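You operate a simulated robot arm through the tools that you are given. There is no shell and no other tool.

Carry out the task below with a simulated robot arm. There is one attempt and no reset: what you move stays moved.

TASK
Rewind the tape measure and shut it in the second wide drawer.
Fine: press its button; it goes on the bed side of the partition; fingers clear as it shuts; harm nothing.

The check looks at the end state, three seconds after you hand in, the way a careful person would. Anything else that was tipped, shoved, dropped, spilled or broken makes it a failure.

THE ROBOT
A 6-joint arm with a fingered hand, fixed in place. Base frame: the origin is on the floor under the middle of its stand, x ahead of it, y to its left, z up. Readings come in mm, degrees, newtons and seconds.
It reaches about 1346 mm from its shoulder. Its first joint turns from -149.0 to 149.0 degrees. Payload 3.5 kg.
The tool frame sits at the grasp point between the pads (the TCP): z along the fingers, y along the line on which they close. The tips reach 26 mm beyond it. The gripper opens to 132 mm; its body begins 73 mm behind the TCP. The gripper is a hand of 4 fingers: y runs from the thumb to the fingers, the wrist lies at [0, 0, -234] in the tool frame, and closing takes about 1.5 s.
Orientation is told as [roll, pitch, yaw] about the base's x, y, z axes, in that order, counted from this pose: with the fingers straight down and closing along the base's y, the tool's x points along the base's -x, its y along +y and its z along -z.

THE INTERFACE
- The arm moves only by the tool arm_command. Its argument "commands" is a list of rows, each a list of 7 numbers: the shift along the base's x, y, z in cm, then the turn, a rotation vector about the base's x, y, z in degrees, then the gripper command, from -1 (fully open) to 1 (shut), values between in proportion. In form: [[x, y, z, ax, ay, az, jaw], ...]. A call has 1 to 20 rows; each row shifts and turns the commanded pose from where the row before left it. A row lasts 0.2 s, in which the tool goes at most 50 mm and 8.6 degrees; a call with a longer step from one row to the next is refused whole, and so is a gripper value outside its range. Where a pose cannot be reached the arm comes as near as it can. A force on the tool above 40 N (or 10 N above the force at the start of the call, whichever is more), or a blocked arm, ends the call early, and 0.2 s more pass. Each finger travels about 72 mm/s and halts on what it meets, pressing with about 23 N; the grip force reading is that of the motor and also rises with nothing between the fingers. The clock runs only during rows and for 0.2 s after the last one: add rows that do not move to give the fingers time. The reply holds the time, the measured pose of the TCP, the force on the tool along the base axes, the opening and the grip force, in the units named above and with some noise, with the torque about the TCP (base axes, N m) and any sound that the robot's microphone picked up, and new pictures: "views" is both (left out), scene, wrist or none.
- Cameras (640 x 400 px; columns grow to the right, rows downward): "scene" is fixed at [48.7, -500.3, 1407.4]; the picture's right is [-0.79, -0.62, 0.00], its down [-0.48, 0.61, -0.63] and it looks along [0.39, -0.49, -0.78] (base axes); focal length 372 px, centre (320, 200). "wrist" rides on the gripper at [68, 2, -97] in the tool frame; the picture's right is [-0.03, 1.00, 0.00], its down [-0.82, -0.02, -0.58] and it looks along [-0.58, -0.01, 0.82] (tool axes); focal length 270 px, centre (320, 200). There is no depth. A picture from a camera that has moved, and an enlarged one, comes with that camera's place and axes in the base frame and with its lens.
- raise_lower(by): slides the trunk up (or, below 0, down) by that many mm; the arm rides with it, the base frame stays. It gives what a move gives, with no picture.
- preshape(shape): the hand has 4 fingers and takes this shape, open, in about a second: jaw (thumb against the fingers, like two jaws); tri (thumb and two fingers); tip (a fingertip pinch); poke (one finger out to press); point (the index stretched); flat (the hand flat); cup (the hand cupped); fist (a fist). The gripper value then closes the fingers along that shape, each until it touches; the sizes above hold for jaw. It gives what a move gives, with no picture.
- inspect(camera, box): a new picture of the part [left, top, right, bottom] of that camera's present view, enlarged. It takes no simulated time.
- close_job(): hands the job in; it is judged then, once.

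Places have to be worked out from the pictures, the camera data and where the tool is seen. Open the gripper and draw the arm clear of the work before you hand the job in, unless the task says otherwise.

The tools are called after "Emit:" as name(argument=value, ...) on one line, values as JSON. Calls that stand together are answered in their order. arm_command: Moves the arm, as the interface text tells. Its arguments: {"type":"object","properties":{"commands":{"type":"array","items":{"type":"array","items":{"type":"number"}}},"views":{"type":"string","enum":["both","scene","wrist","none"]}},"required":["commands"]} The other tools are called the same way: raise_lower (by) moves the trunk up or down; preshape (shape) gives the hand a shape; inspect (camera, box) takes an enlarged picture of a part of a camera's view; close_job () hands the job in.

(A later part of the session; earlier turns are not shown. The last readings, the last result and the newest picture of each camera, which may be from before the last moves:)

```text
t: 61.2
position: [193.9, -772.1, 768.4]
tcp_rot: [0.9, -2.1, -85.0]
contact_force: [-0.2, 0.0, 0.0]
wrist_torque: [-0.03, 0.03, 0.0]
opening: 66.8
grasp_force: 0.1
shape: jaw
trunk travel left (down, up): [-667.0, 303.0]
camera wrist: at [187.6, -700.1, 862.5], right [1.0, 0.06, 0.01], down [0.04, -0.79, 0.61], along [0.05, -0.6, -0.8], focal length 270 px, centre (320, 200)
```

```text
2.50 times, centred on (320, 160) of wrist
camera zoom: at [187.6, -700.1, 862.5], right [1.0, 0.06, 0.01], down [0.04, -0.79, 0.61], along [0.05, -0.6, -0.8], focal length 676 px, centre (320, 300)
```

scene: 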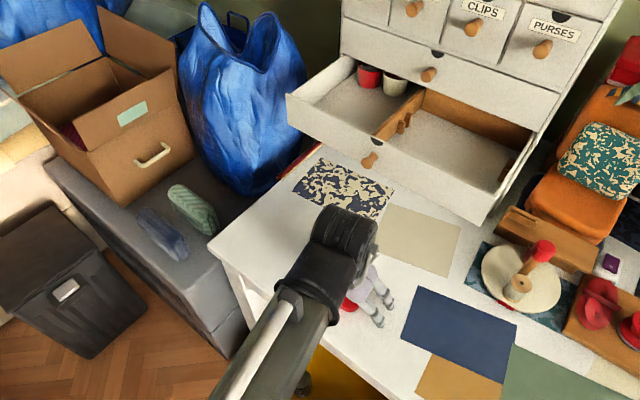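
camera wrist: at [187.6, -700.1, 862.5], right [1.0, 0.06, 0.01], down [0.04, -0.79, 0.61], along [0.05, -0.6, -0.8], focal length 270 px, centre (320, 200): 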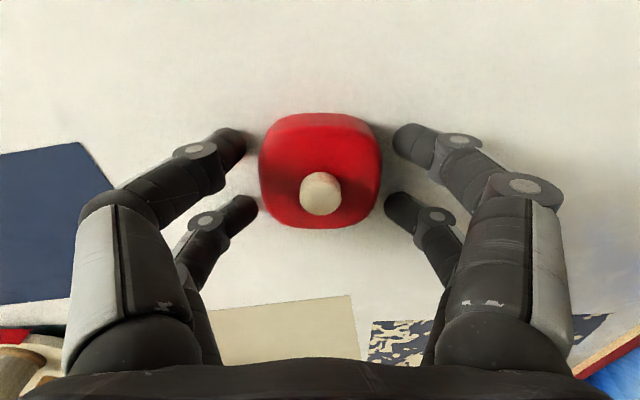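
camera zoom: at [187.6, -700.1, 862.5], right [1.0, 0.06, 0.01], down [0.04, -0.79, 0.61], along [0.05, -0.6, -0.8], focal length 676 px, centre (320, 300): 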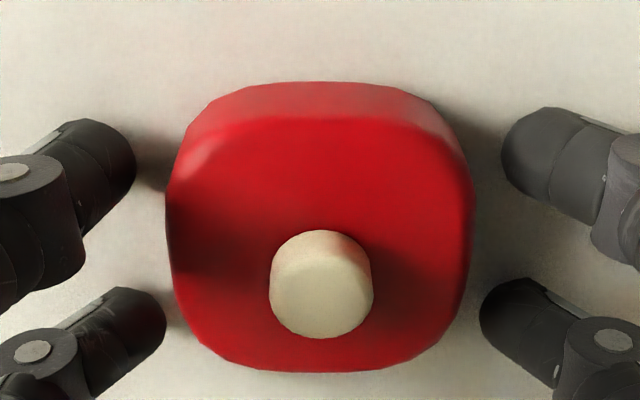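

The fingertips are a few mm from the case on both sides, level with its flanks and clear of the button. I close to grip.

Emit:
arm_command(commands=[[0, 0, 0, 0, 0, 0, 0.15], [0, 0, 0, 0, 0, 0, 0.3], [0, 0, 0, 0, 0, 0, 0.6], [0, 0, 0, 0, 0, 0, 1], [0, 0, 0, 0, 0, 0, 1], [0, 0, 0, 0, 0, 0, 1]], views="wrist")

Emit:
inspect(camera="wrist", box=[200, 80, 440, 240])

```text
t: 62.6
position: [194.2, -770.4, 768.5]
tcp_rot: [0.8, -2.0, -85.0]
contact_force: [0.0, -0.3, -0.4]
wrist_torque: [0.0, 0.04, 0.04]
opening: 43.0
grasp_force: 22.9
shape: jaw
trunk travel left (down, up): [-667.0, 303.0]
camera wrist: at [187.6, -700.1, 862.5], right [1.0, 0.06, 0.01], down [0.04, -0.79, 0.61], along [0.05, -0.6, -0.8], focal length 270 px, centre (320, 200)
```

wrist: 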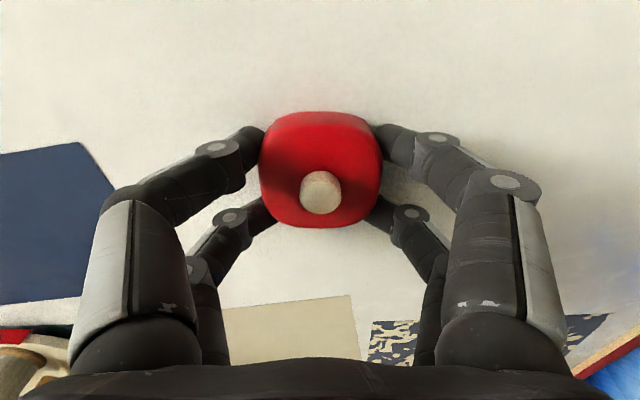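

```text
2.50 times, centred on (320, 160) of wrist
camera zoom: at [187.6, -700.1, 862.5], right [1.0, 0.06, 0.01], down [0.04, -0.79, 0.61], along [0.05, -0.6, -0.8], focal length 676 px, centre (320, 300)
```

zoom: 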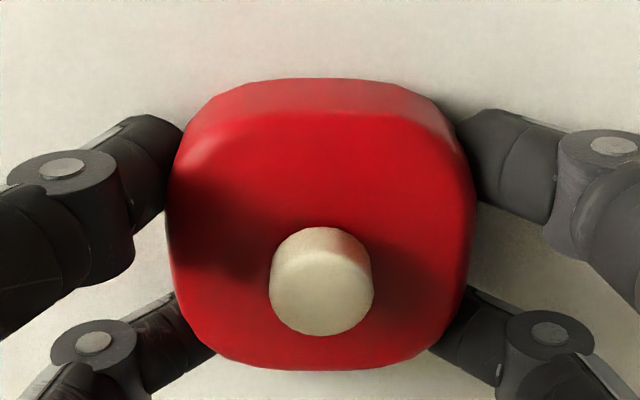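

The grip holds at 43 mm opening with full force and the case hasn't shifted. I lift 30 mm with the trunk and check that the tape comes along.

Emit:
raise_lower(by=30)

Emit:
arm_command(commands=[[0, 0, 0, 0, 0, 0, 1]], views="both")

```text
t: 63.3
position: [194.3, -773.0, 797.6]
tcp_rot: [0.8, -2.0, -85.1]
contact_force: [0.3, 0.3, -1.0]
wrist_torque: [-0.02, 0.03, 0.01]
opening: 42.9
grasp_force: 23.0
shape: jaw
trunk travel left (down, up): [-697.0, 273.0]
```

```text
t: 63.7
position: [194.6, -772.6, 798.1]
tcp_rot: [0.7, -2.0, -85.0]
contact_force: [-0.9, 0.1, -0.4]
wrist_torque: [-0.02, 0.03, -0.01]
opening: 43.2
grasp_force: 22.9
shape: jaw
trunk travel left (down, up): [-697.0, 273.0]
camera wrist: at [187.6, -700.1, 892.5], right [1.0, 0.06, 0.01], down [0.04, -0.79, 0.61], along [0.05, -0.6, -0.8], focal length 270 px, centre (320, 200)
```

scene: 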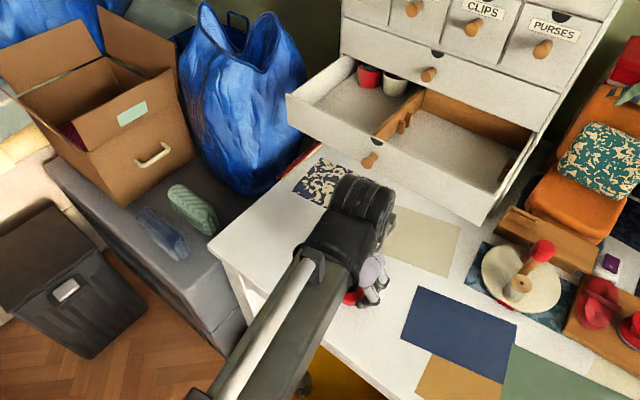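
wrist: 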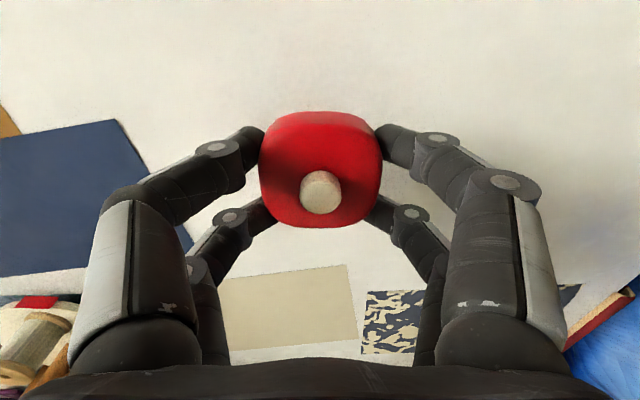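

The tape is held firmly and level. I raise the trunk 255 mm so it clears the drawer's front edge (z≈987), then carry it over the bed-side compartment.

Emit:
raise_lower(by=255)

Emit:
arm_command(commands=[[1.5, -1.0, 0, 0, 0, -1, 1], [1.5, -1.0, 0, 0, 0, -1, 1], [1.5, -1.0, 0, 0, 0, -1, 1], [1.5, -1.0, 0, 0, 0, -1, 1], [1.5, -1.0, 0, 0, 0, -1, 1], [1.5, -1.0, 0, 0, 0, 0, 1], [1.5, -1.0, 0, 0, 0, 0, 1], [1.5, -1.0, 0, 0, 0, 0, 1], [1.5, -1.0, 0, 0, 0, 0, 1], [1.5, -1.0, 0, 0, 0, 0, 1], [1.5, -1.0, 0, 0, 0, 0, 1], [0.9, -1.0, 0, 0, 0, 0, 1], [0, 0, 0, 0, 0, 0, 1]], views="both")

```text
t: 66.3
position: [193.8, -772.8, 1052.3]
tcp_rot: [0.8, -2.0, -85.1]
contact_force: [0.2, 0.9, -0.5]
wrist_torque: [-0.04, -0.01, 0.0]
opening: 42.9
grasp_force: 22.8
shape: jaw
trunk travel left (down, up): [-952.0, 18.0]
```

```text
t: 69.1
position: [370.0, -892.5, 1053.1]
tcp_rot: [0.7, -2.0, -90.0]
contact_force: [-0.6, -0.2, -0.7]
wrist_torque: [0.01, -0.01, -0.02]
opening: 43.0
grasp_force: 22.7
shape: jaw
trunk travel left (down, up): [-952.0, 18.0]
camera wrist: at [369.0, -821.0, 1147.5], right [1.0, -0.03, 0.01], down [-0.03, -0.79, 0.61], along [0.0, -0.61, -0.8], focal length 270 px, centre (320, 200)
```

scene: 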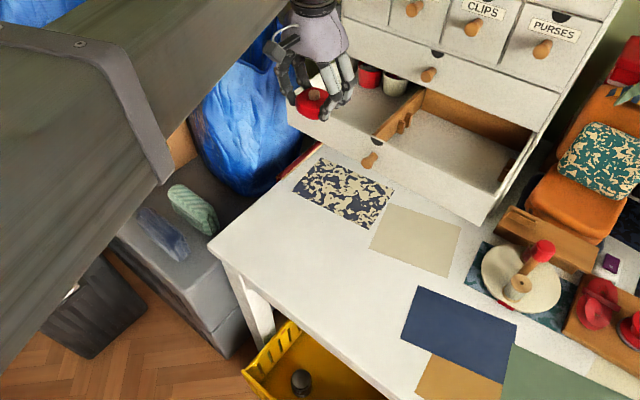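
wrist: 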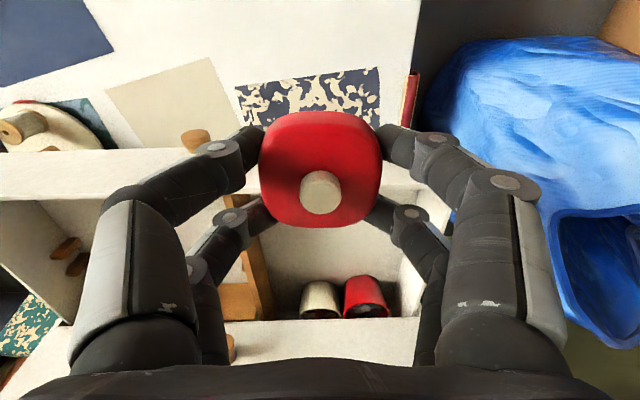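

The bed-side compartment lies ahead, from about x=288 (partition) to 462, with the pots at y≈-1134. I move on to y≈-1012 over its free front part.

Emit:
arm_command(commands=[[0.1, -1.5, 0, 0, 0, 0, 1], [0.1, -1.5, 0, 0, 0, 0, 1], [0.1, -1.5, 0, 0, 0, 0, 1], [0, -1.5, 0, 0, 0, 0, 1], [0, -1.5, 0, 0, 0, 0, 1], [0, -1.5, 0, 0, 0, 0, 1], [0, -1.5, 0, 0, 0, 0, 1], [0, -1.5, 0, 0, 0, 0, 1], [0, 0, 0, 0, 0, 0, 1]], views="both")

Emit:
inspect(camera="scene", box=[270, 20, 450, 160])

```text
t: 71.1
position: [371.0, -1013.6, 1052.9]
tcp_rot: [0.8, -2.1, -90.1]
contact_force: [-0.1, -0.6, -0.4]
wrist_torque: [0.01, -0.03, 0.01]
opening: 42.8
grasp_force: 22.9
shape: jaw
trunk travel left (down, up): [-952.0, 18.0]
camera wrist: at [371.1, -940.7, 1147.5], right [1.0, -0.02, 0.01], down [-0.03, -0.79, 0.61], along [0.0, -0.61, -0.8], focal length 270 px, centre (320, 200)
```

scene: 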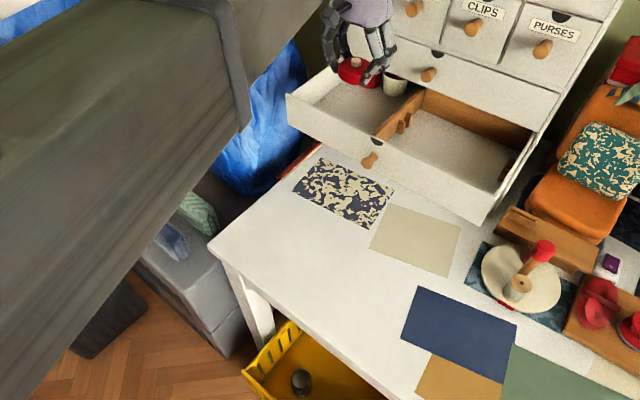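
wrist: 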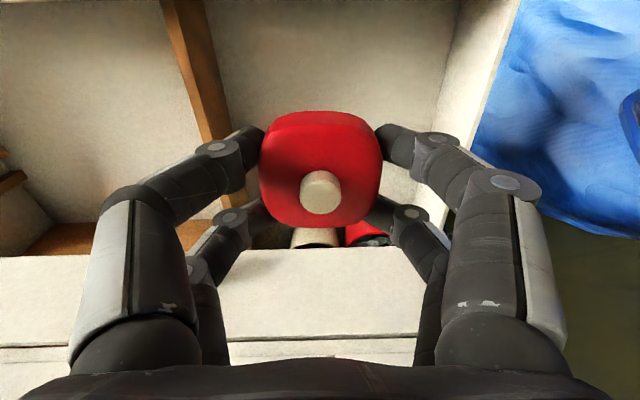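

```text
2.86 times, centred on (360, 90) of scene
camera zoom: at [48.7, -500.3, 1407.4], right [-0.79, -0.62, 0.0], down [-0.48, 0.61, -0.63], along [0.39, -0.49, -0.78], focal length 1063 px, centre (206, 514)
```

zoom: 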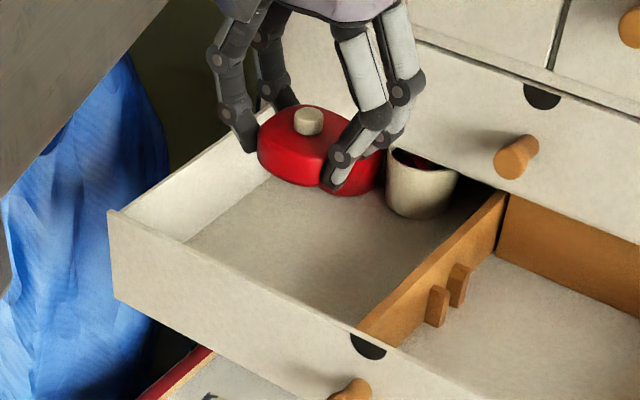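

The tape hangs over the free floor, with room to the partition, the side wall, the front panel and the pots. I centre it 3 mm more in x and lower the trunk 70 mm, then check.

Emit:
arm_command(commands=[[0.3, 0, 0, 0, 0, 0, 1], [0, 0, 0, 0, 0, 0, 1]], views="none")

Emit:
raise_lower(by=-70)

Emit:
arm_command(commands=[[0, 0, 0, 0, 0, 0, 1]], views="both")

Emit:
inspect(camera="scene", box=[270, 20, 450, 160])

```text
t: 71.7
position: [373.9, -1011.8, 1052.8]
tcp_rot: [0.7, -2.2, -90.0]
contact_force: [0.5, -0.2, -0.7]
wrist_torque: [0.03, -0.02, 0.01]
opening: 42.8
grasp_force: 22.5
shape: jaw
trunk travel left (down, up): [-952.0, 18.0]
```

```text
t: 72.8
position: [375.0, -1012.5, 982.6]
tcp_rot: [0.7, -2.1, -90.0]
contact_force: [-1.3, -0.6, -0.3]
wrist_torque: [0.01, 0.01, 0.04]
opening: 43.0
grasp_force: 23.1
shape: jaw
trunk travel left (down, up): [-882.0, 88.0]
```

```text
t: 73.2
position: [374.3, -1012.8, 984.0]
tcp_rot: [0.8, -2.1, -89.9]
contact_force: [-0.7, -1.0, -1.0]
wrist_torque: [0.01, 0.02, 0.02]
opening: 43.0
grasp_force: 22.8
shape: jaw
trunk travel left (down, up): [-882.0, 88.0]
camera wrist: at [374.3, -940.4, 1077.5], right [1.0, -0.02, 0.01], down [-0.03, -0.79, 0.61], along [0.0, -0.61, -0.8], focal length 270 px, centre (320, 200)
```

scene: 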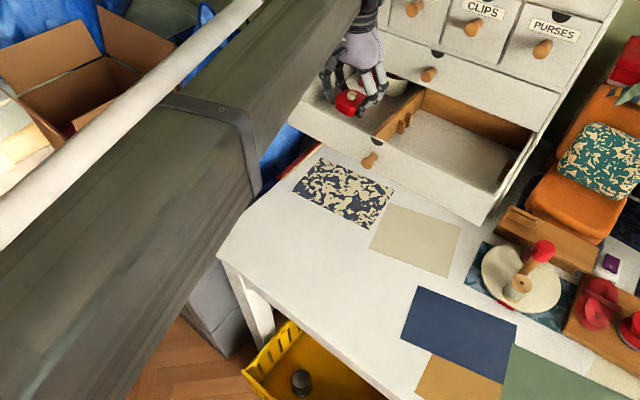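
wrist: 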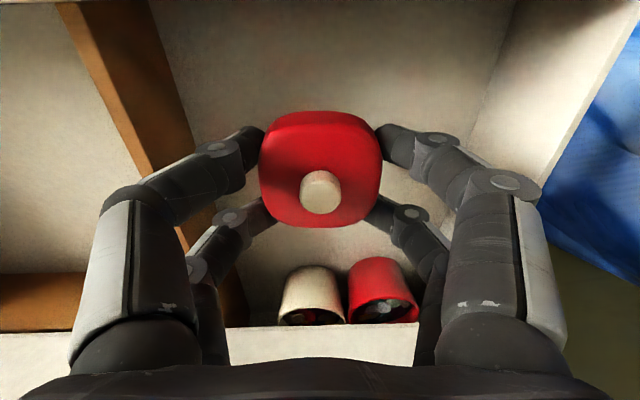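

```text
2.86 times, centred on (360, 90) of scene
camera zoom: at [48.7, -500.3, 1407.4], right [-0.79, -0.62, 0.0], down [-0.48, 0.61, -0.63], along [0.39, -0.49, -0.78], focal length 1063 px, centre (206, 514)
```

zoom: 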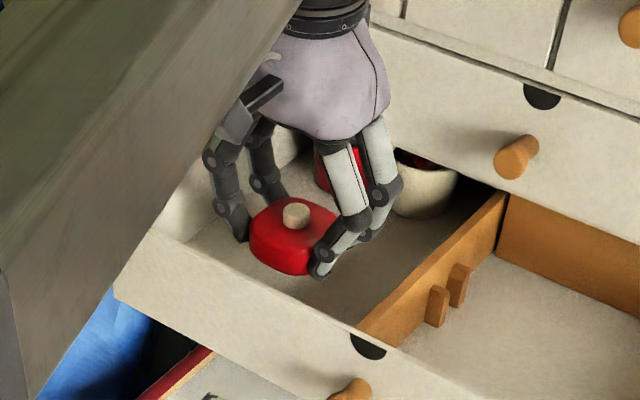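

The tape is inside the compartment with clearance all round. I lower 20 mm, then in small steps until the drawer floor is felt.

Emit:
raise_lower(by=-20)

Emit:
raise_lower(by=-5)

Emit:
inspect(camera="scene", box=[300, 60, 420, 140])

Emit:
inspect(camera="wrist", box=[160, 60, 480, 260])

```text
t: 73.9
position: [374.8, -1013.3, 963.0]
tcp_rot: [0.7, -2.1, -90.0]
contact_force: [0.2, 0.2, -1.2]
wrist_torque: [0.01, -0.03, -0.01]
opening: 43.0
grasp_force: 22.5
shape: jaw
trunk travel left (down, up): [-862.0, 108.0]
```

```text
t: 74.4
position: [374.4, -1013.4, 956.9]
tcp_rot: [0.8, -2.1, -90.0]
contact_force: [0.6, 0.5, 0.1]
wrist_torque: [0.03, -0.03, 0.03]
opening: 42.9
grasp_force: 23.2
shape: jaw
trunk travel left (down, up): [-857.0, 113.0]
```

```text
5.00 times, centred on (360, 100) of scene
camera zoom: at [48.7, -500.3, 1407.4], right [-0.79, -0.62, 0.0], down [-0.48, 0.61, -0.63], along [0.39, -0.49, -0.78], focal length 1860 px, centre (120, 700)
```

zoom: 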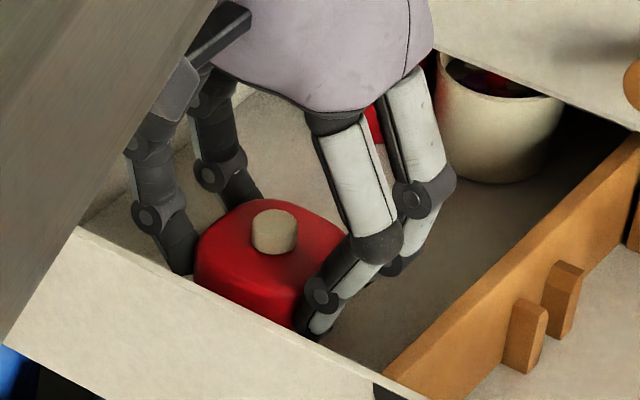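

```text
2.00 times, centred on (320, 160) of wrist
camera zoom: at [374.4, -940.3, 1052.5], right [1.0, -0.02, 0.01], down [-0.03, -0.79, 0.61], along [0.0, -0.61, -0.8], focal length 541 px, centre (320, 280)
```

zoom: 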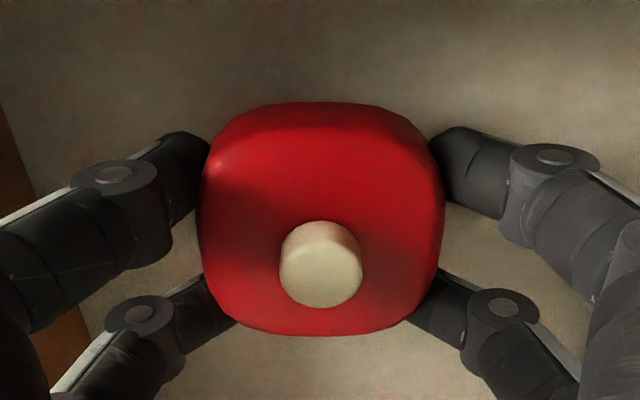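

No contact yet at z=957, so I carry on in 3 mm steps.

Emit:
raise_lower(by=-3)

Emit:
raise_lower(by=-3)

```text
t: 74.9
position: [373.7, -1013.0, 954.6]
tcp_rot: [0.8, -2.1, -90.0]
contact_force: [-0.3, 0.3, -1.4]
wrist_torque: [-0.01, 0.01, 0.0]
opening: 42.9
grasp_force: 23.0
shape: jaw
trunk travel left (down, up): [-854.0, 116.0]
```

```text
t: 75.5
position: [374.6, -1013.2, 952.7]
tcp_rot: [0.8, -2.1, -90.0]
contact_force: [-0.3, 1.1, -1.2]
wrist_torque: [-0.01, 0.02, 0.0]
opening: 43.4
grasp_force: 23.2
shape: jaw
trunk travel left (down, up): [-851.0, 119.0]
```

Still no clear contact, so I lower in 2 mm steps.

Emit:
raise_lower(by=-2)

Emit:
raise_lower(by=-2)

Emit:
inspect(camera="wrist", box=[160, 60, 480, 260])

```text
t: 76.0
position: [374.6, -1011.1, 949.4]
tcp_rot: [0.9, -2.1, -90.0]
contact_force: [-0.4, 0.5, -1.6]
wrist_torque: [-0.01, -0.01, 0.01]
opening: 43.2
grasp_force: 23.0
shape: jaw
trunk travel left (down, up): [-849.0, 121.0]
```

```text
t: 76.5
position: [374.5, -1012.3, 948.3]
tcp_rot: [0.9, -2.1, -90.0]
contact_force: [-0.3, 0.5, -1.5]
wrist_torque: [-0.01, -0.03, 0.0]
opening: 42.8
grasp_force: 22.3
shape: jaw
trunk travel left (down, up): [-847.0, 123.0]
```

```text
2.00 times, centred on (320, 160) of wrist
camera zoom: at [374.4, -940.3, 1042.4], right [1.0, -0.02, 0.01], down [-0.03, -0.79, 0.61], along [0.0, -0.61, -0.8], focal length 541 px, centre (320, 280)
```

zoom: 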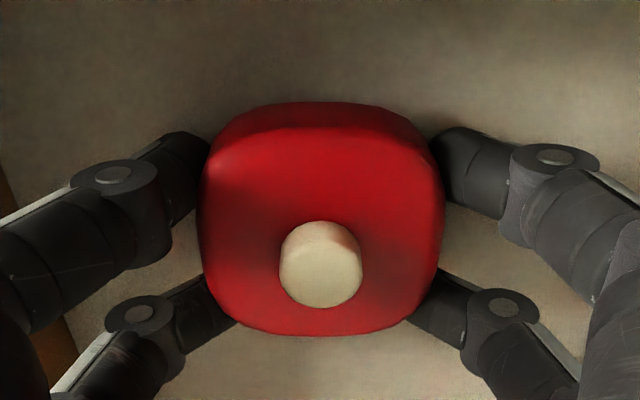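

The -1.5 N is the tape's own weight, so it is still hanging free. I carry on downward.

Emit:
raise_lower(by=-3)

Emit:
raise_lower(by=-2)

Emit:
arm_command(commands=[[0, 0, 0, 0, 0, 0, 1]], views="both")

Emit:
inspect(camera="scene", box=[300, 60, 420, 140])

```text
t: 77.0
position: [373.4, -1012.2, 945.8]
tcp_rot: [0.9, -2.1, -90.0]
contact_force: [0.0, 0.0, -1.3]
wrist_torque: [0.02, -0.03, 0.04]
opening: 42.9
grasp_force: 22.8
shape: jaw
trunk travel left (down, up): [-844.0, 126.0]
```

```text
t: 77.5
position: [374.8, -1012.5, 943.2]
tcp_rot: [0.8, -2.1, -90.0]
contact_force: [0.0, -0.6, -0.9]
wrist_torque: [-0.03, 0.03, 0.02]
opening: 42.9
grasp_force: 23.0
shape: jaw
trunk travel left (down, up): [-842.0, 128.0]
```

```text
t: 77.9
position: [375.2, -1011.8, 941.8]
tcp_rot: [0.7, -2.1, -90.0]
contact_force: [0.5, -0.1, -1.5]
wrist_torque: [-0.02, 0.01, -0.03]
opening: 43.0
grasp_force: 22.9
shape: jaw
trunk travel left (down, up): [-842.0, 128.0]
camera wrist: at [374.4, -940.4, 1037.4], right [1.0, -0.02, 0.01], down [-0.03, -0.79, 0.61], along [0.0, -0.61, -0.8], focal length 270 px, centre (320, 200)
```

scene: 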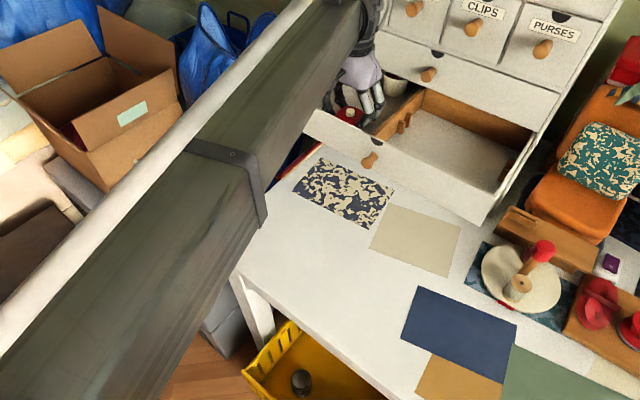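
wrist: 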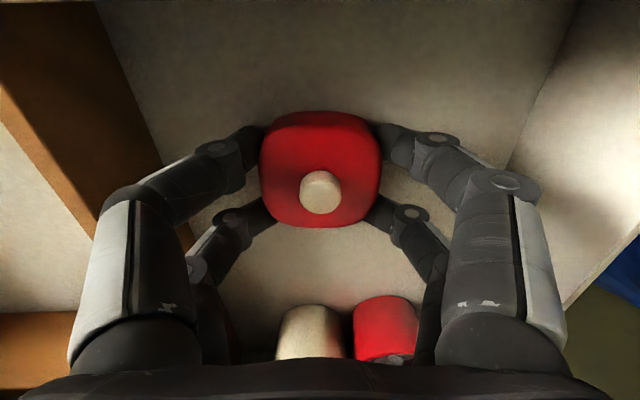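

```text
5.00 times, centred on (360, 100) of scene
camera zoom: at [48.7, -500.3, 1407.4], right [-0.79, -0.62, 0.0], down [-0.48, 0.61, -0.63], along [0.39, -0.49, -0.78], focal length 1860 px, centre (120, 700)
```

zoom: 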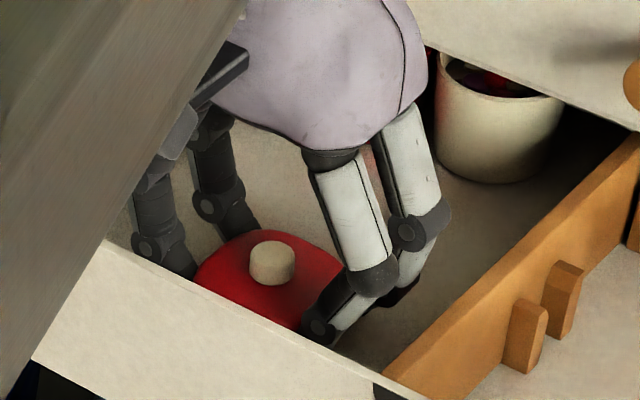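

Still hanging free at TCP z≈942. I keep stepping down while watching for the weight to come off.

Emit:
raise_lower(by=-2)

Emit:
raise_lower(by=-2)

Emit:
raise_lower(by=-2)

```text
t: 78.5
position: [374.5, -1012.3, 941.1]
tcp_rot: [0.8, -2.1, -89.9]
contact_force: [0.5, -0.4, -0.2]
wrist_torque: [0.0, 0.03, -0.02]
opening: 42.8
grasp_force: 23.1
shape: jaw
trunk travel left (down, up): [-840.0, 130.0]
```

```text
t: 79.0
position: [374.2, -1011.0, 941.0]
tcp_rot: [0.8, -2.1, -90.0]
contact_force: [0.4, 0.2, 12.4]
wrist_torque: [0.13, 0.13, 0.04]
opening: 43.3
grasp_force: 22.9
shape: jaw
trunk travel left (down, up): [-838.0, 132.0]
```

```text
t: 79.5
position: [373.7, -1011.2, 940.1]
tcp_rot: [0.8, -2.2, -90.0]
contact_force: [1.8, -0.4, 27.6]
wrist_torque: [0.38, 0.28, 0.06]
opening: 43.7
grasp_force: 23.1
shape: jaw
trunk travel left (down, up): [-836.0, 134.0]
```

The tape touched the floor at TCP z≈941 and the last step now presses with 27 N. I raise 4 mm to take the load off before I release.

Emit:
raise_lower(by=4)

Emit:
arm_command(commands=[[0, 0, 0, 0, 0, 0, 1]], views="both")

```text
t: 80.0
position: [374.4, -1012.1, 940.6]
tcp_rot: [0.8, -2.2, -90.1]
contact_force: [-0.2, 0.2, 1.4]
wrist_torque: [0.01, 0.0, 0.01]
opening: 43.2
grasp_force: 23.0
shape: jaw
trunk travel left (down, up): [-840.0, 130.0]
```

```text
t: 80.4
position: [375.1, -1013.0, 941.4]
tcp_rot: [0.8, -2.1, -90.0]
contact_force: [-0.1, 0.3, 1.2]
wrist_torque: [0.03, -0.04, 0.01]
opening: 43.0
grasp_force: 23.5
shape: jaw
trunk travel left (down, up): [-840.0, 130.0]
camera wrist: at [374.3, -940.3, 1035.4], right [1.0, -0.02, 0.01], down [-0.03, -0.79, 0.61], along [0.0, -0.61, -0.8], focal length 270 px, centre (320, 200)
```

scene: 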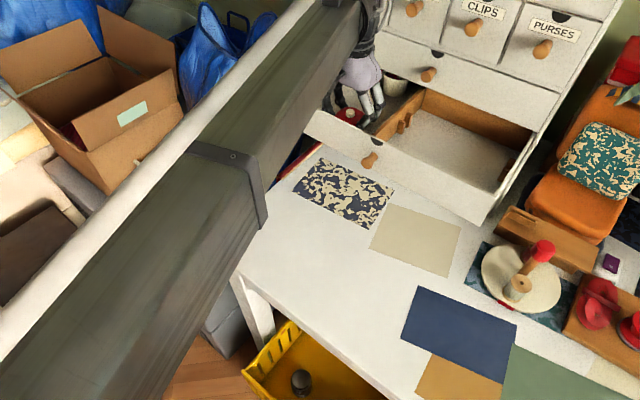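
wrist: 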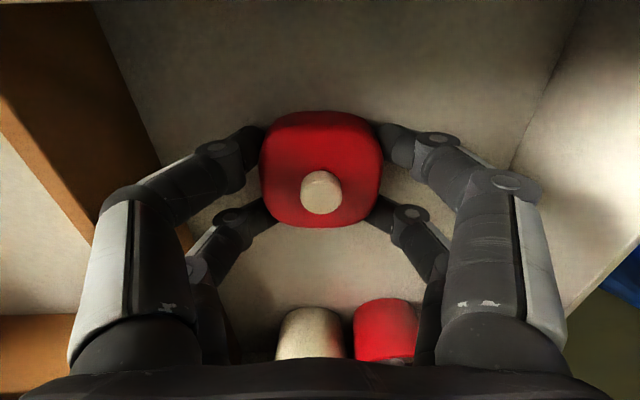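

The tape rests lightly on the drawer floor. I open the fingers just enough to free it, to about 76 mm, staying clear of the partition and side wall.

Emit:
arm_command(commands=[[0, 0, 0, 0, 0, 0, 0.3], [0, 0, 0, 0, 0, 0, 0.1], [0, 0, 0, 0, 0, 0, 0], [0, 0, 0, 0, 0, 0, -0.1], [0, 0, 0, 0, 0, 0, -0.15], [0, 0, 0, 0, 0, 0, -0.15]], views="wrist")

Emit:
inspect(camera="wrist", box=[160, 60, 480, 260])

```text
t: 81.8
position: [373.8, -1012.3, 940.4]
tcp_rot: [0.9, -2.1, -90.0]
contact_force: [-0.2, 0.3, 0.5]
wrist_torque: [-0.03, 0.0, -0.04]
opening: 75.4
grasp_force: 0.0
shape: jaw
trunk travel left (down, up): [-840.0, 130.0]
camera wrist: at [374.3, -940.3, 1035.5], right [1.0, -0.02, 0.01], down [-0.03, -0.79, 0.61], along [0.0, -0.61, -0.8], focal length 270 px, centre (320, 200)
```

wrist: 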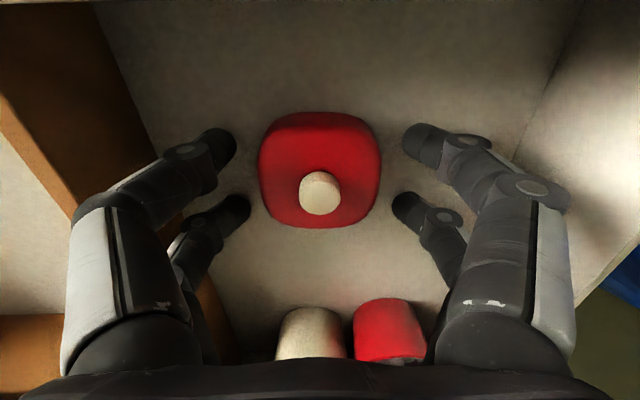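

```text
2.00 times, centred on (320, 160) of wrist
camera zoom: at [374.3, -940.3, 1035.5], right [1.0, -0.02, 0.01], down [-0.03, -0.79, 0.61], along [0.0, -0.61, -0.8], focal length 541 px, centre (320, 280)
```

zoom: 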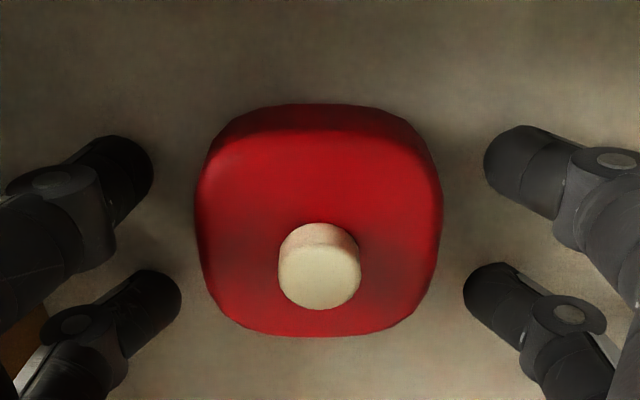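

The tape is free and lies flat. I lift the hand straight up 120 mm out of the drawer.

Emit:
raise_lower(by=120)

Emit:
arm_command(commands=[[0, 2, 0, 0, 0, 0, -0.15], [0, 2.5, 0, 0, 0, 0, -0.15], [0, 2.5, 0, 0, 0, 0, -0.15], [0, 2.5, 0, 0, 0, 0, -0.15], [0, 2.5, 0, 0, 0, 0, -0.15], [0, 2.5, 0, 0, 0, 0, -0.15], [0, 2.5, 0, 0, 0, 0, -0.15], [0, 2.5, 0, 0, 0, 0, -0.15], [0, 0, 0, 0, 0, 0, -0.15]], views="both")

Emit:
inspect(camera="scene", box=[280, 40, 560, 200])

```text
t: 83.3
position: [375.0, -1013.1, 1061.0]
tcp_rot: [0.8, -2.0, -90.1]
contact_force: [-0.7, -0.3, 1.0]
wrist_torque: [0.02, 0.0, 0.01]
opening: 75.3
grasp_force: 0.1
shape: jaw
trunk travel left (down, up): [-960.0, 10.0]
```

```text
t: 85.3
position: [375.2, -817.3, 1060.6]
tcp_rot: [0.9, -1.9, -90.1]
contact_force: [-0.2, -0.3, 0.4]
wrist_torque: [-0.01, 0.01, 0.03]
opening: 75.2
grasp_force: 0.0
shape: jaw
trunk travel left (down, up): [-960.0, 10.0]
camera wrist: at [374.3, -743.2, 1155.4], right [1.0, -0.03, 0.01], down [-0.03, -0.8, 0.61], along [0.0, -0.61, -0.8], focal length 270 px, centre (320, 200)
```

scene: 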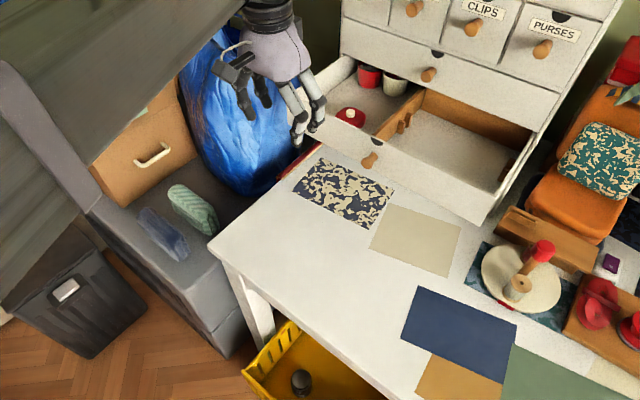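
wrist: 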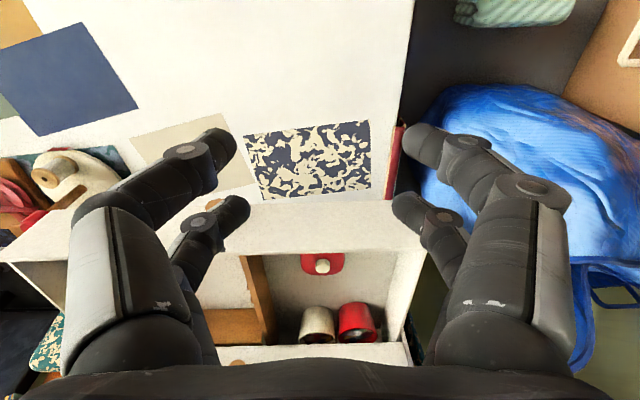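

```text
2.29 times, centred on (420, 120) of scene
camera zoom: at [48.7, -500.3, 1407.4], right [-0.79, -0.62, 0.0], down [-0.48, 0.61, -0.63], along [0.39, -0.49, -0.78], focal length 850 px, centre (91, 383)
```

zoom: 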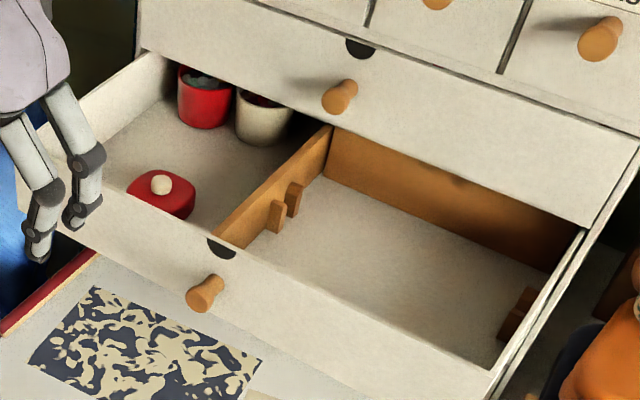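

The tape lies flat in the +x compartment, pots and partition untouched. Before shutting the drawer I take one more look towards +x, to be certain the bed is on that side.

Emit:
arm_command(commands=[[-0.7, 1.5, 0, 0, 0, 8, -0.15], [-0.7, 1.5, 0, 0, 0, 8, -0.15], [-0.7, 1.5, 0, 0, 0, 8, -0.15], [-0.7, 1.5, 0, 0, 0, 8, -0.15], [-0.7, 1.5, 0, 0, 0, 8, -0.15], [-0.7, 1.5, 0, 0, 0, 8, -0.15], [-0.7, 1.5, 0, 0, 0, 8, -0.15], [-0.7, 1.5, 0, 0, 0, 8, -0.15], [-0.7, 1.5, 0, 0, 0, 8, -0.15], [-0.7, 1.5, 0, 0, 0, 8, -0.15], [-0.7, 1.5, 0, 0, 0, 8, -0.15], [0, 0, 0.35, 0, -8, 0, -1], [0, 0, 0.78, 0, -8, 0, -1], [0, 0, 1.2, 0, -8, 0, -1], [0, 0, 0, 0, 0, 0, -1], [0, 0, 0, 0, 0, 0, -1]], views="both")

Emit:
inspect(camera="wrist", box=[180, 40, 500, 400])

```text
t: 88.7
position: [296.2, -653.3, 1083.6]
tcp_rot: [1.8, -26.2, -2.3]
contact_force: [-1.4, 0.1, 0.2]
wrist_torque: [-0.01, -0.02, 0.01]
opening: 131.9
grasp_force: 0.1
shape: jaw
trunk travel left (down, up): [-960.0, 10.0]
camera wrist: at [192.1, -649.8, 1141.8], right [0.05, 1.0, 0.04], down [0.48, -0.06, 0.88], along [0.88, -0.03, -0.48], focal length 270 px, centre (320, 200)
```

scene: 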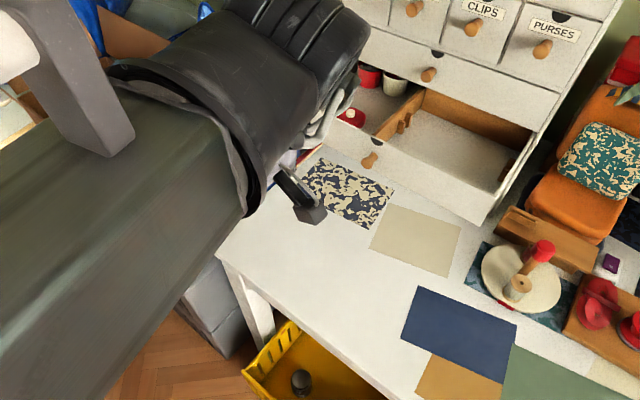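
wrist: 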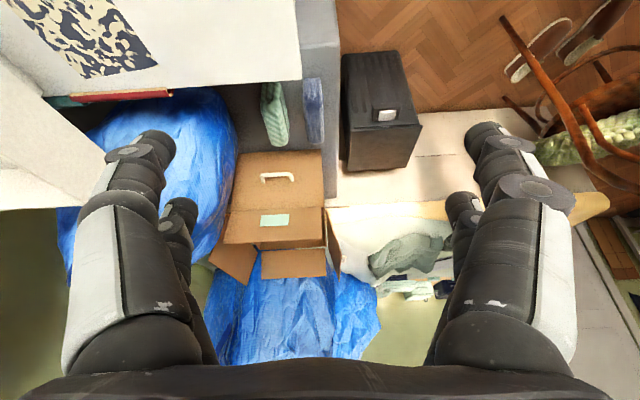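

```text
1.11 times, centred on (340, 220) of wrist
camera zoom: at [192.1, -649.8, 1141.8], right [0.05, 1.0, 0.04], down [0.48, -0.06, 0.88], along [0.88, -0.03, -0.48], focal length 300 px, centre (298, 178)
```

zoom: 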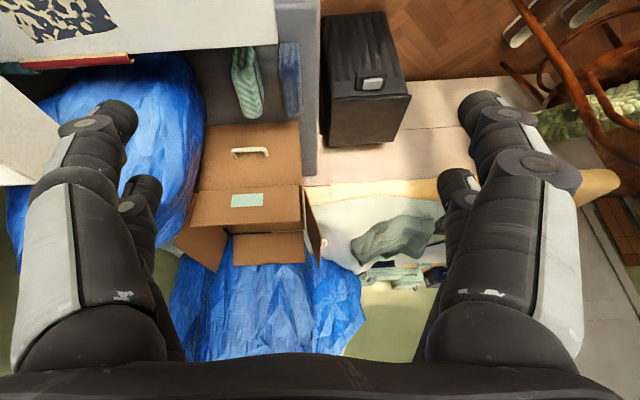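

At +x there is a low bed: mattress with a yellow edge, white sheet and rumpled green blanket, with framed pictures on the wall above. To be thorough I also turn to look towards +y, the only side not seen yet.

Emit:
arm_command(commands=[[0, 0, 0, 0, 0, 8.5, -1], [0, 0, 0, 0, 0, 8.5, -1], [0, 0, 0, 0, 0, 8.5, -1], [0, 0, 0, 0, 0, 8.5, -1], [0, 0, 0, 0, 0, 8.5, -1], [0, 0, 0, 0, 0, 8.5, -1], [0, 0, 0, 0, 0, 8.5, -1], [0, 0, 0, 0, 0, 8.5, -1], [0, 0, 0, 0, 0, 0, -1]], views="wrist")

```text
t: 90.7
position: [310.7, -649.7, 1084.6]
tcp_rot: [2.0, -25.7, 5.1]
contact_force: [-0.6, 0.1, 0.5]
wrist_torque: [0.01, -0.01, 0.01]
opening: 131.9
grasp_force: 0.1
shape: jaw
out of reach, approached as far as the arm can: row 1, 2, 3, 4, 5, 6, 7, 8
trunk travel left (down, up): [-960.0, 10.0]
camera wrist: at [207.0, -660.7, 1141.8], right [-0.08, 1.0, 0.04], down [0.49, 0.0, 0.87], along [0.87, 0.09, -0.49], focal length 270 px, centre (320, 200)
```

wrist: 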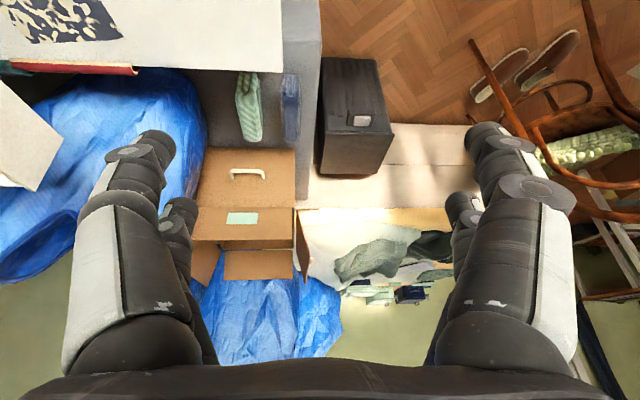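

The wrist is at its limit that way, but the view shows slippers beside the bed, all at the +x end, so the choice stands. Now I turn back towards the chest and level the hand at a distance, ready to push the drawer by its knob.

Emit:
arm_command(commands=[[-0.36, -0.75, 0, 0, 0, -7.9, -1], [-0.36, -0.75, 0, 0, 0, -7.9, -1], [-0.36, -0.75, 0, 0, 0, -7.9, -1], [-0.36, -0.75, 0, 0, 0, -7.9, -1], [-0.36, -0.75, 0, 0, 0, -7.9, -1], [-0.36, -0.75, 0, 0, 0, -7.9, -1], [-0.36, -0.75, 0, 0, 0, -7.9, -1], [-0.36, -0.75, 0, 0, 0, -7.9, -1], [-0.36, -0.75, 0, 0, 0, -7.9, -1], [-0.36, -0.75, 0, 0, 0, -7.9, -1], [-0.36, -0.75, 0, 0, 0, -7.9, -1], [-0.36, -0.75, 0, 0, 0, -7.9, -1], [0, 0, 0, 0, 0, 0, -1]], views="wrist")

```text
t: 93.5
position: [269.2, -738.9, 1084.4]
tcp_rot: [2.2, -25.6, -89.7]
contact_force: [0.6, -0.2, -0.1]
wrist_torque: [0.03, 0.01, 0.01]
opening: 132.0
grasp_force: 0.0
shape: jaw
trunk travel left (down, up): [-960.0, 10.0]
camera wrist: at [265.9, -634.9, 1141.9], right [1.0, 0.0, 0.04], down [-0.04, -0.49, 0.87], along [0.02, -0.87, -0.49], focal length 270 px, centre (320, 200)
```

wrist: 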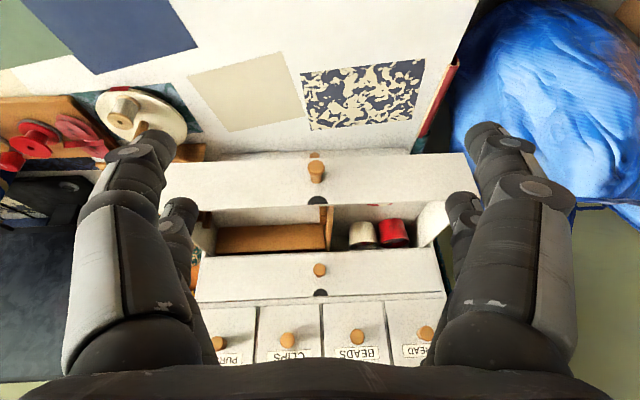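

The hand faces the open drawer again from y≈-739. I now tilt it level in eight rows.

Emit:
arm_command(commands=[[0, 0, 1.63, -8, 0, 0, -1], [0, 0, 2.01, -8, 0, 0, -1], [0, 0, 2.35, -8, 0, 0, -1], [0, 0, 2.64, -8, 0, 0, -1], [0, 0, 2.88, -8, 0, 0, -1], [0, 0, 3.07, -8, 0, 0, -1], [0, 0, 3.19, -8, 0, 0, -1], [0, 0, 3.26, -8, 0, 0, -1], [0, 0, 0, 0, 0, 0, -1]], views="none")

Emit:
preshape(shape="fist")

Emit:
arm_command(commands=[[0, 0, 0, 0, 0, 0, 1], [0, 0, 0, 0, 0, 0, 1], [0, 0, 0, 0, 0, 0, 1], [0, 0, 0, 0, 0, 0, 1]], views="both")

Emit:
inspect(camera="scene", box=[160, 0, 460, 200])

```text
t: 95.5
position: [268.5, -739.4, 1294.1]
tcp_rot: [-56.2, -89.6, -31.6]
contact_force: [-0.3, -0.2, 0.1]
wrist_torque: [0.03, 0.01, -0.03]
opening: 132.0
grasp_force: 0.0
shape: jaw
trunk travel left (down, up): [-960.0, 10.0]
```

```text
t: 96.4
position: [268.3, -738.2, 1292.5]
tcp_rot: [-51.4, -89.7, -36.4]
contact_force: [0.3, -0.4, 0.5]
wrist_torque: [0.02, -0.01, -0.01]
opening: 0.2
grasp_force: 0.1
shape: fist
trunk travel left (down, up): [-960.0, 10.0]
```

```text
t: 97.4
position: [269.5, -738.8, 1293.5]
tcp_rot: [-51.9, -89.5, -35.7]
contact_force: [-0.2, -0.1, -0.2]
wrist_torque: [0.0, 0.02, -0.04]
opening: 0.1
grasp_force: 0.0
shape: fist
trunk travel left (down, up): [-960.0, 10.0]
camera wrist: at [266.0, -641.4, 1225.7], right [1.0, 0.04, 0.02], down [-0.04, 0.57, 0.82], along [0.02, -0.82, 0.57], focal length 270 px, centre (320, 200)
```

scene: 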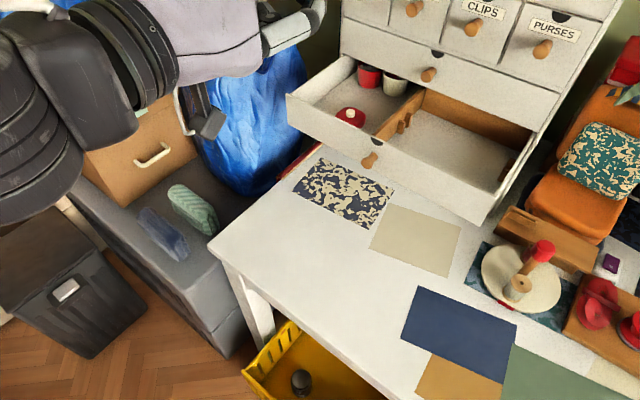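
wrist: 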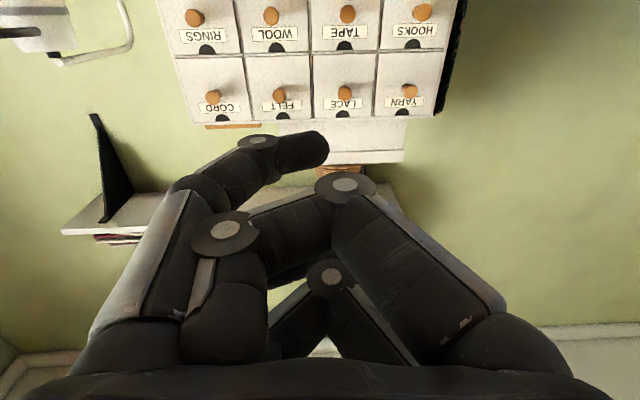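

```text
2.00 times, centred on (310, 100) of scene
camera zoom: at [48.7, -500.3, 1407.4], right [-0.79, -0.62, 0.0], down [-0.48, 0.61, -0.63], along [0.39, -0.49, -0.78], focal length 744 px, centre (340, 400)
```

zoom: 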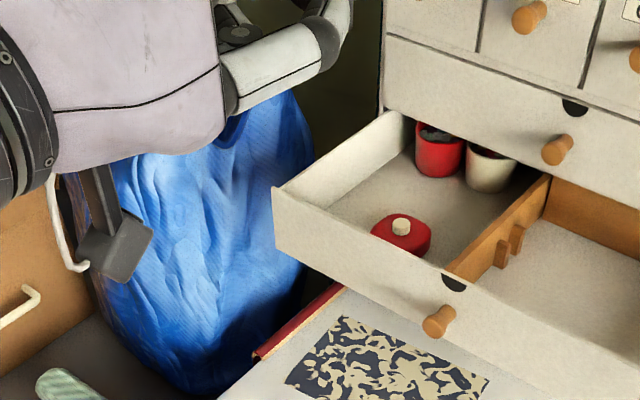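

The fist leaves one digit sticking out, so it is a poor pusher. I go back to the jaw shape, half open, so four fingertips can push on the drawer's front face either side of the knob, and lower the trunk to the drawer's height from here.

Emit:
preshape(shape="jaw")

Emit:
raise_lower(by=-348)

Emit:
arm_command(commands=[[0, -1, 0, 0, 0, 0, -0.1], [0, -2, 0, 0, 0, 0, 0], [0, -2, 0, 0, 0, 0, 0], [0, -2, 0, 0, 0, 0, 0], [0, -2, 0, 0, 0, 0, 0], [0, 0, 0, 0, 0, 0, 0], [0, 0, 0, 0, 0, 0, 0]], views="both")

```text
t: 98.3
position: [269.5, -739.1, 1293.4]
tcp_rot: [-51.9, -89.6, -36.0]
contact_force: [0.3, -0.7, -0.7]
wrist_torque: [0.02, -0.01, 0.02]
opening: 132.1
grasp_force: 0.0
shape: jaw
trunk travel left (down, up): [-960.0, 10.0]
```

```text
t: 101.7
position: [268.9, -738.9, 945.9]
tcp_rot: [-52.1, -89.7, -35.9]
contact_force: [-1.0, -0.8, -0.8]
wrist_torque: [0.03, -0.01, 0.01]
opening: 132.0
grasp_force: 0.0
shape: jaw
trunk travel left (down, up): [-612.0, 358.0]
```

```text
t: 103.3
position: [269.3, -827.1, 945.1]
tcp_rot: [-51.0, -89.6, -36.7]
contact_force: [0.9, -0.5, 0.8]
wrist_torque: [0.02, -0.01, 0.0]
opening: 66.8
grasp_force: 0.0
shape: jaw
trunk travel left (down, up): [-612.0, 358.0]
camera wrist: at [265.2, -729.9, 877.7], right [1.0, 0.04, 0.02], down [-0.04, 0.57, 0.82], along [0.02, -0.82, 0.57], focal length 270 px, centre (320, 200)
```

scene: 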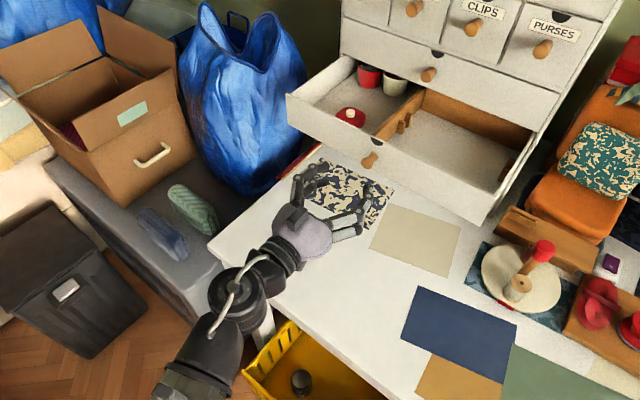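
wrist: 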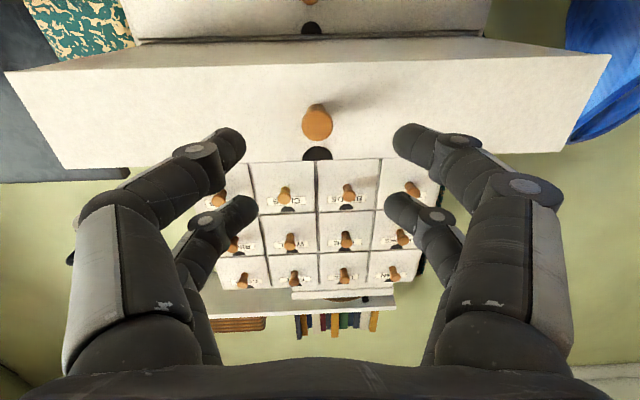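

The hand is lined up with the knob centred between the fingers and the tips aimed at the drawer front. I open the fingers fully so they're straight and stiff, and advance to just short of the face.

Emit:
arm_command(commands=[[0, -1, 0, 0, 0, 0, -0.5], [0, -1.5, 0, 0, 0, 0, -1], [0, -1.5, 0, 0, 0, 0, -1], [0, -1.5, 0, 0, 0, 0, -1], [0, -1.5, 0, 0, 0, 0, -1], [0, 0, 0, 0, 0, 0, -1], [0, 0, 0, 0, 0, 0, -1]], views="both")

Emit:
inspect(camera="scene", box=[270, 50, 450, 220])

```text
t: 104.9
position: [269.7, -900.2, 945.0]
tcp_rot: [-64.6, -89.5, -23.0]
contact_force: [-0.1, 0.5, -0.4]
wrist_torque: [0.0, -0.02, 0.03]
opening: 132.1
grasp_force: 0.1
shape: jaw
trunk travel left (down, up): [-612.0, 358.0]
camera wrist: at [266.6, -802.2, 877.9], right [1.0, 0.04, 0.02], down [-0.04, 0.57, 0.82], along [0.02, -0.82, 0.58], focal length 270 px, centre (320, 200)
```

scene: 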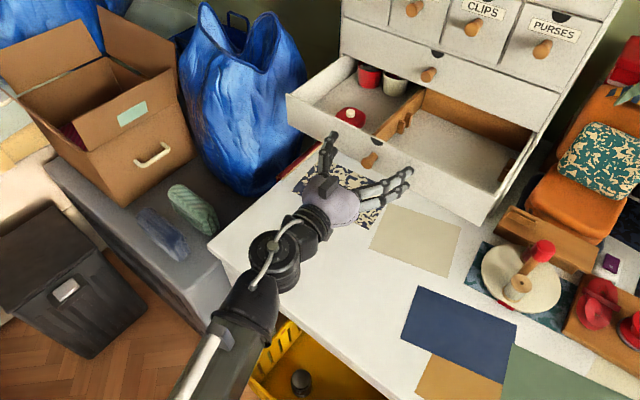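
wrist: 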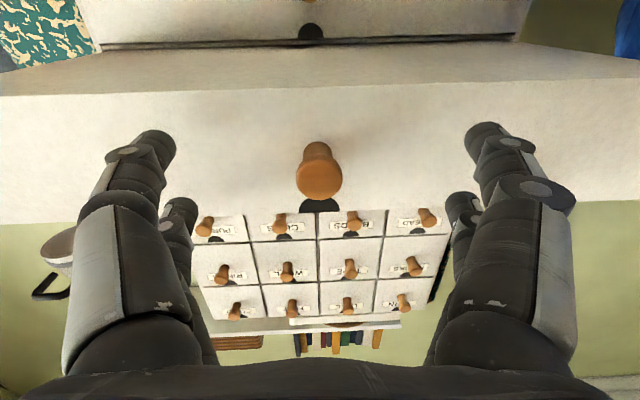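

```text
2.35 times, centred on (360, 135) of scene
camera zoom: at [48.7, -500.3, 1407.4], right [-0.79, -0.62, 0.0], down [-0.48, 0.61, -0.63], along [0.39, -0.49, -0.78], focal length 875 px, centre (226, 353)
```

zoom: 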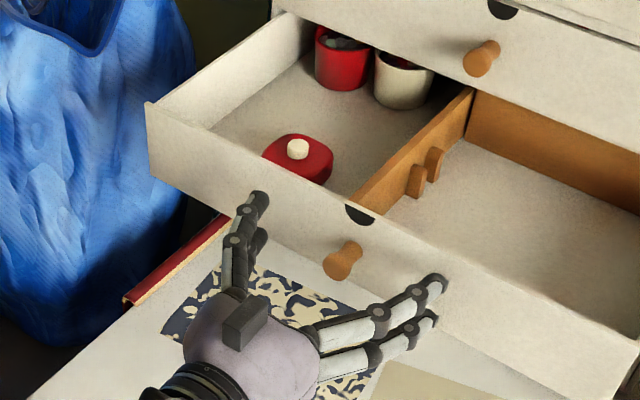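

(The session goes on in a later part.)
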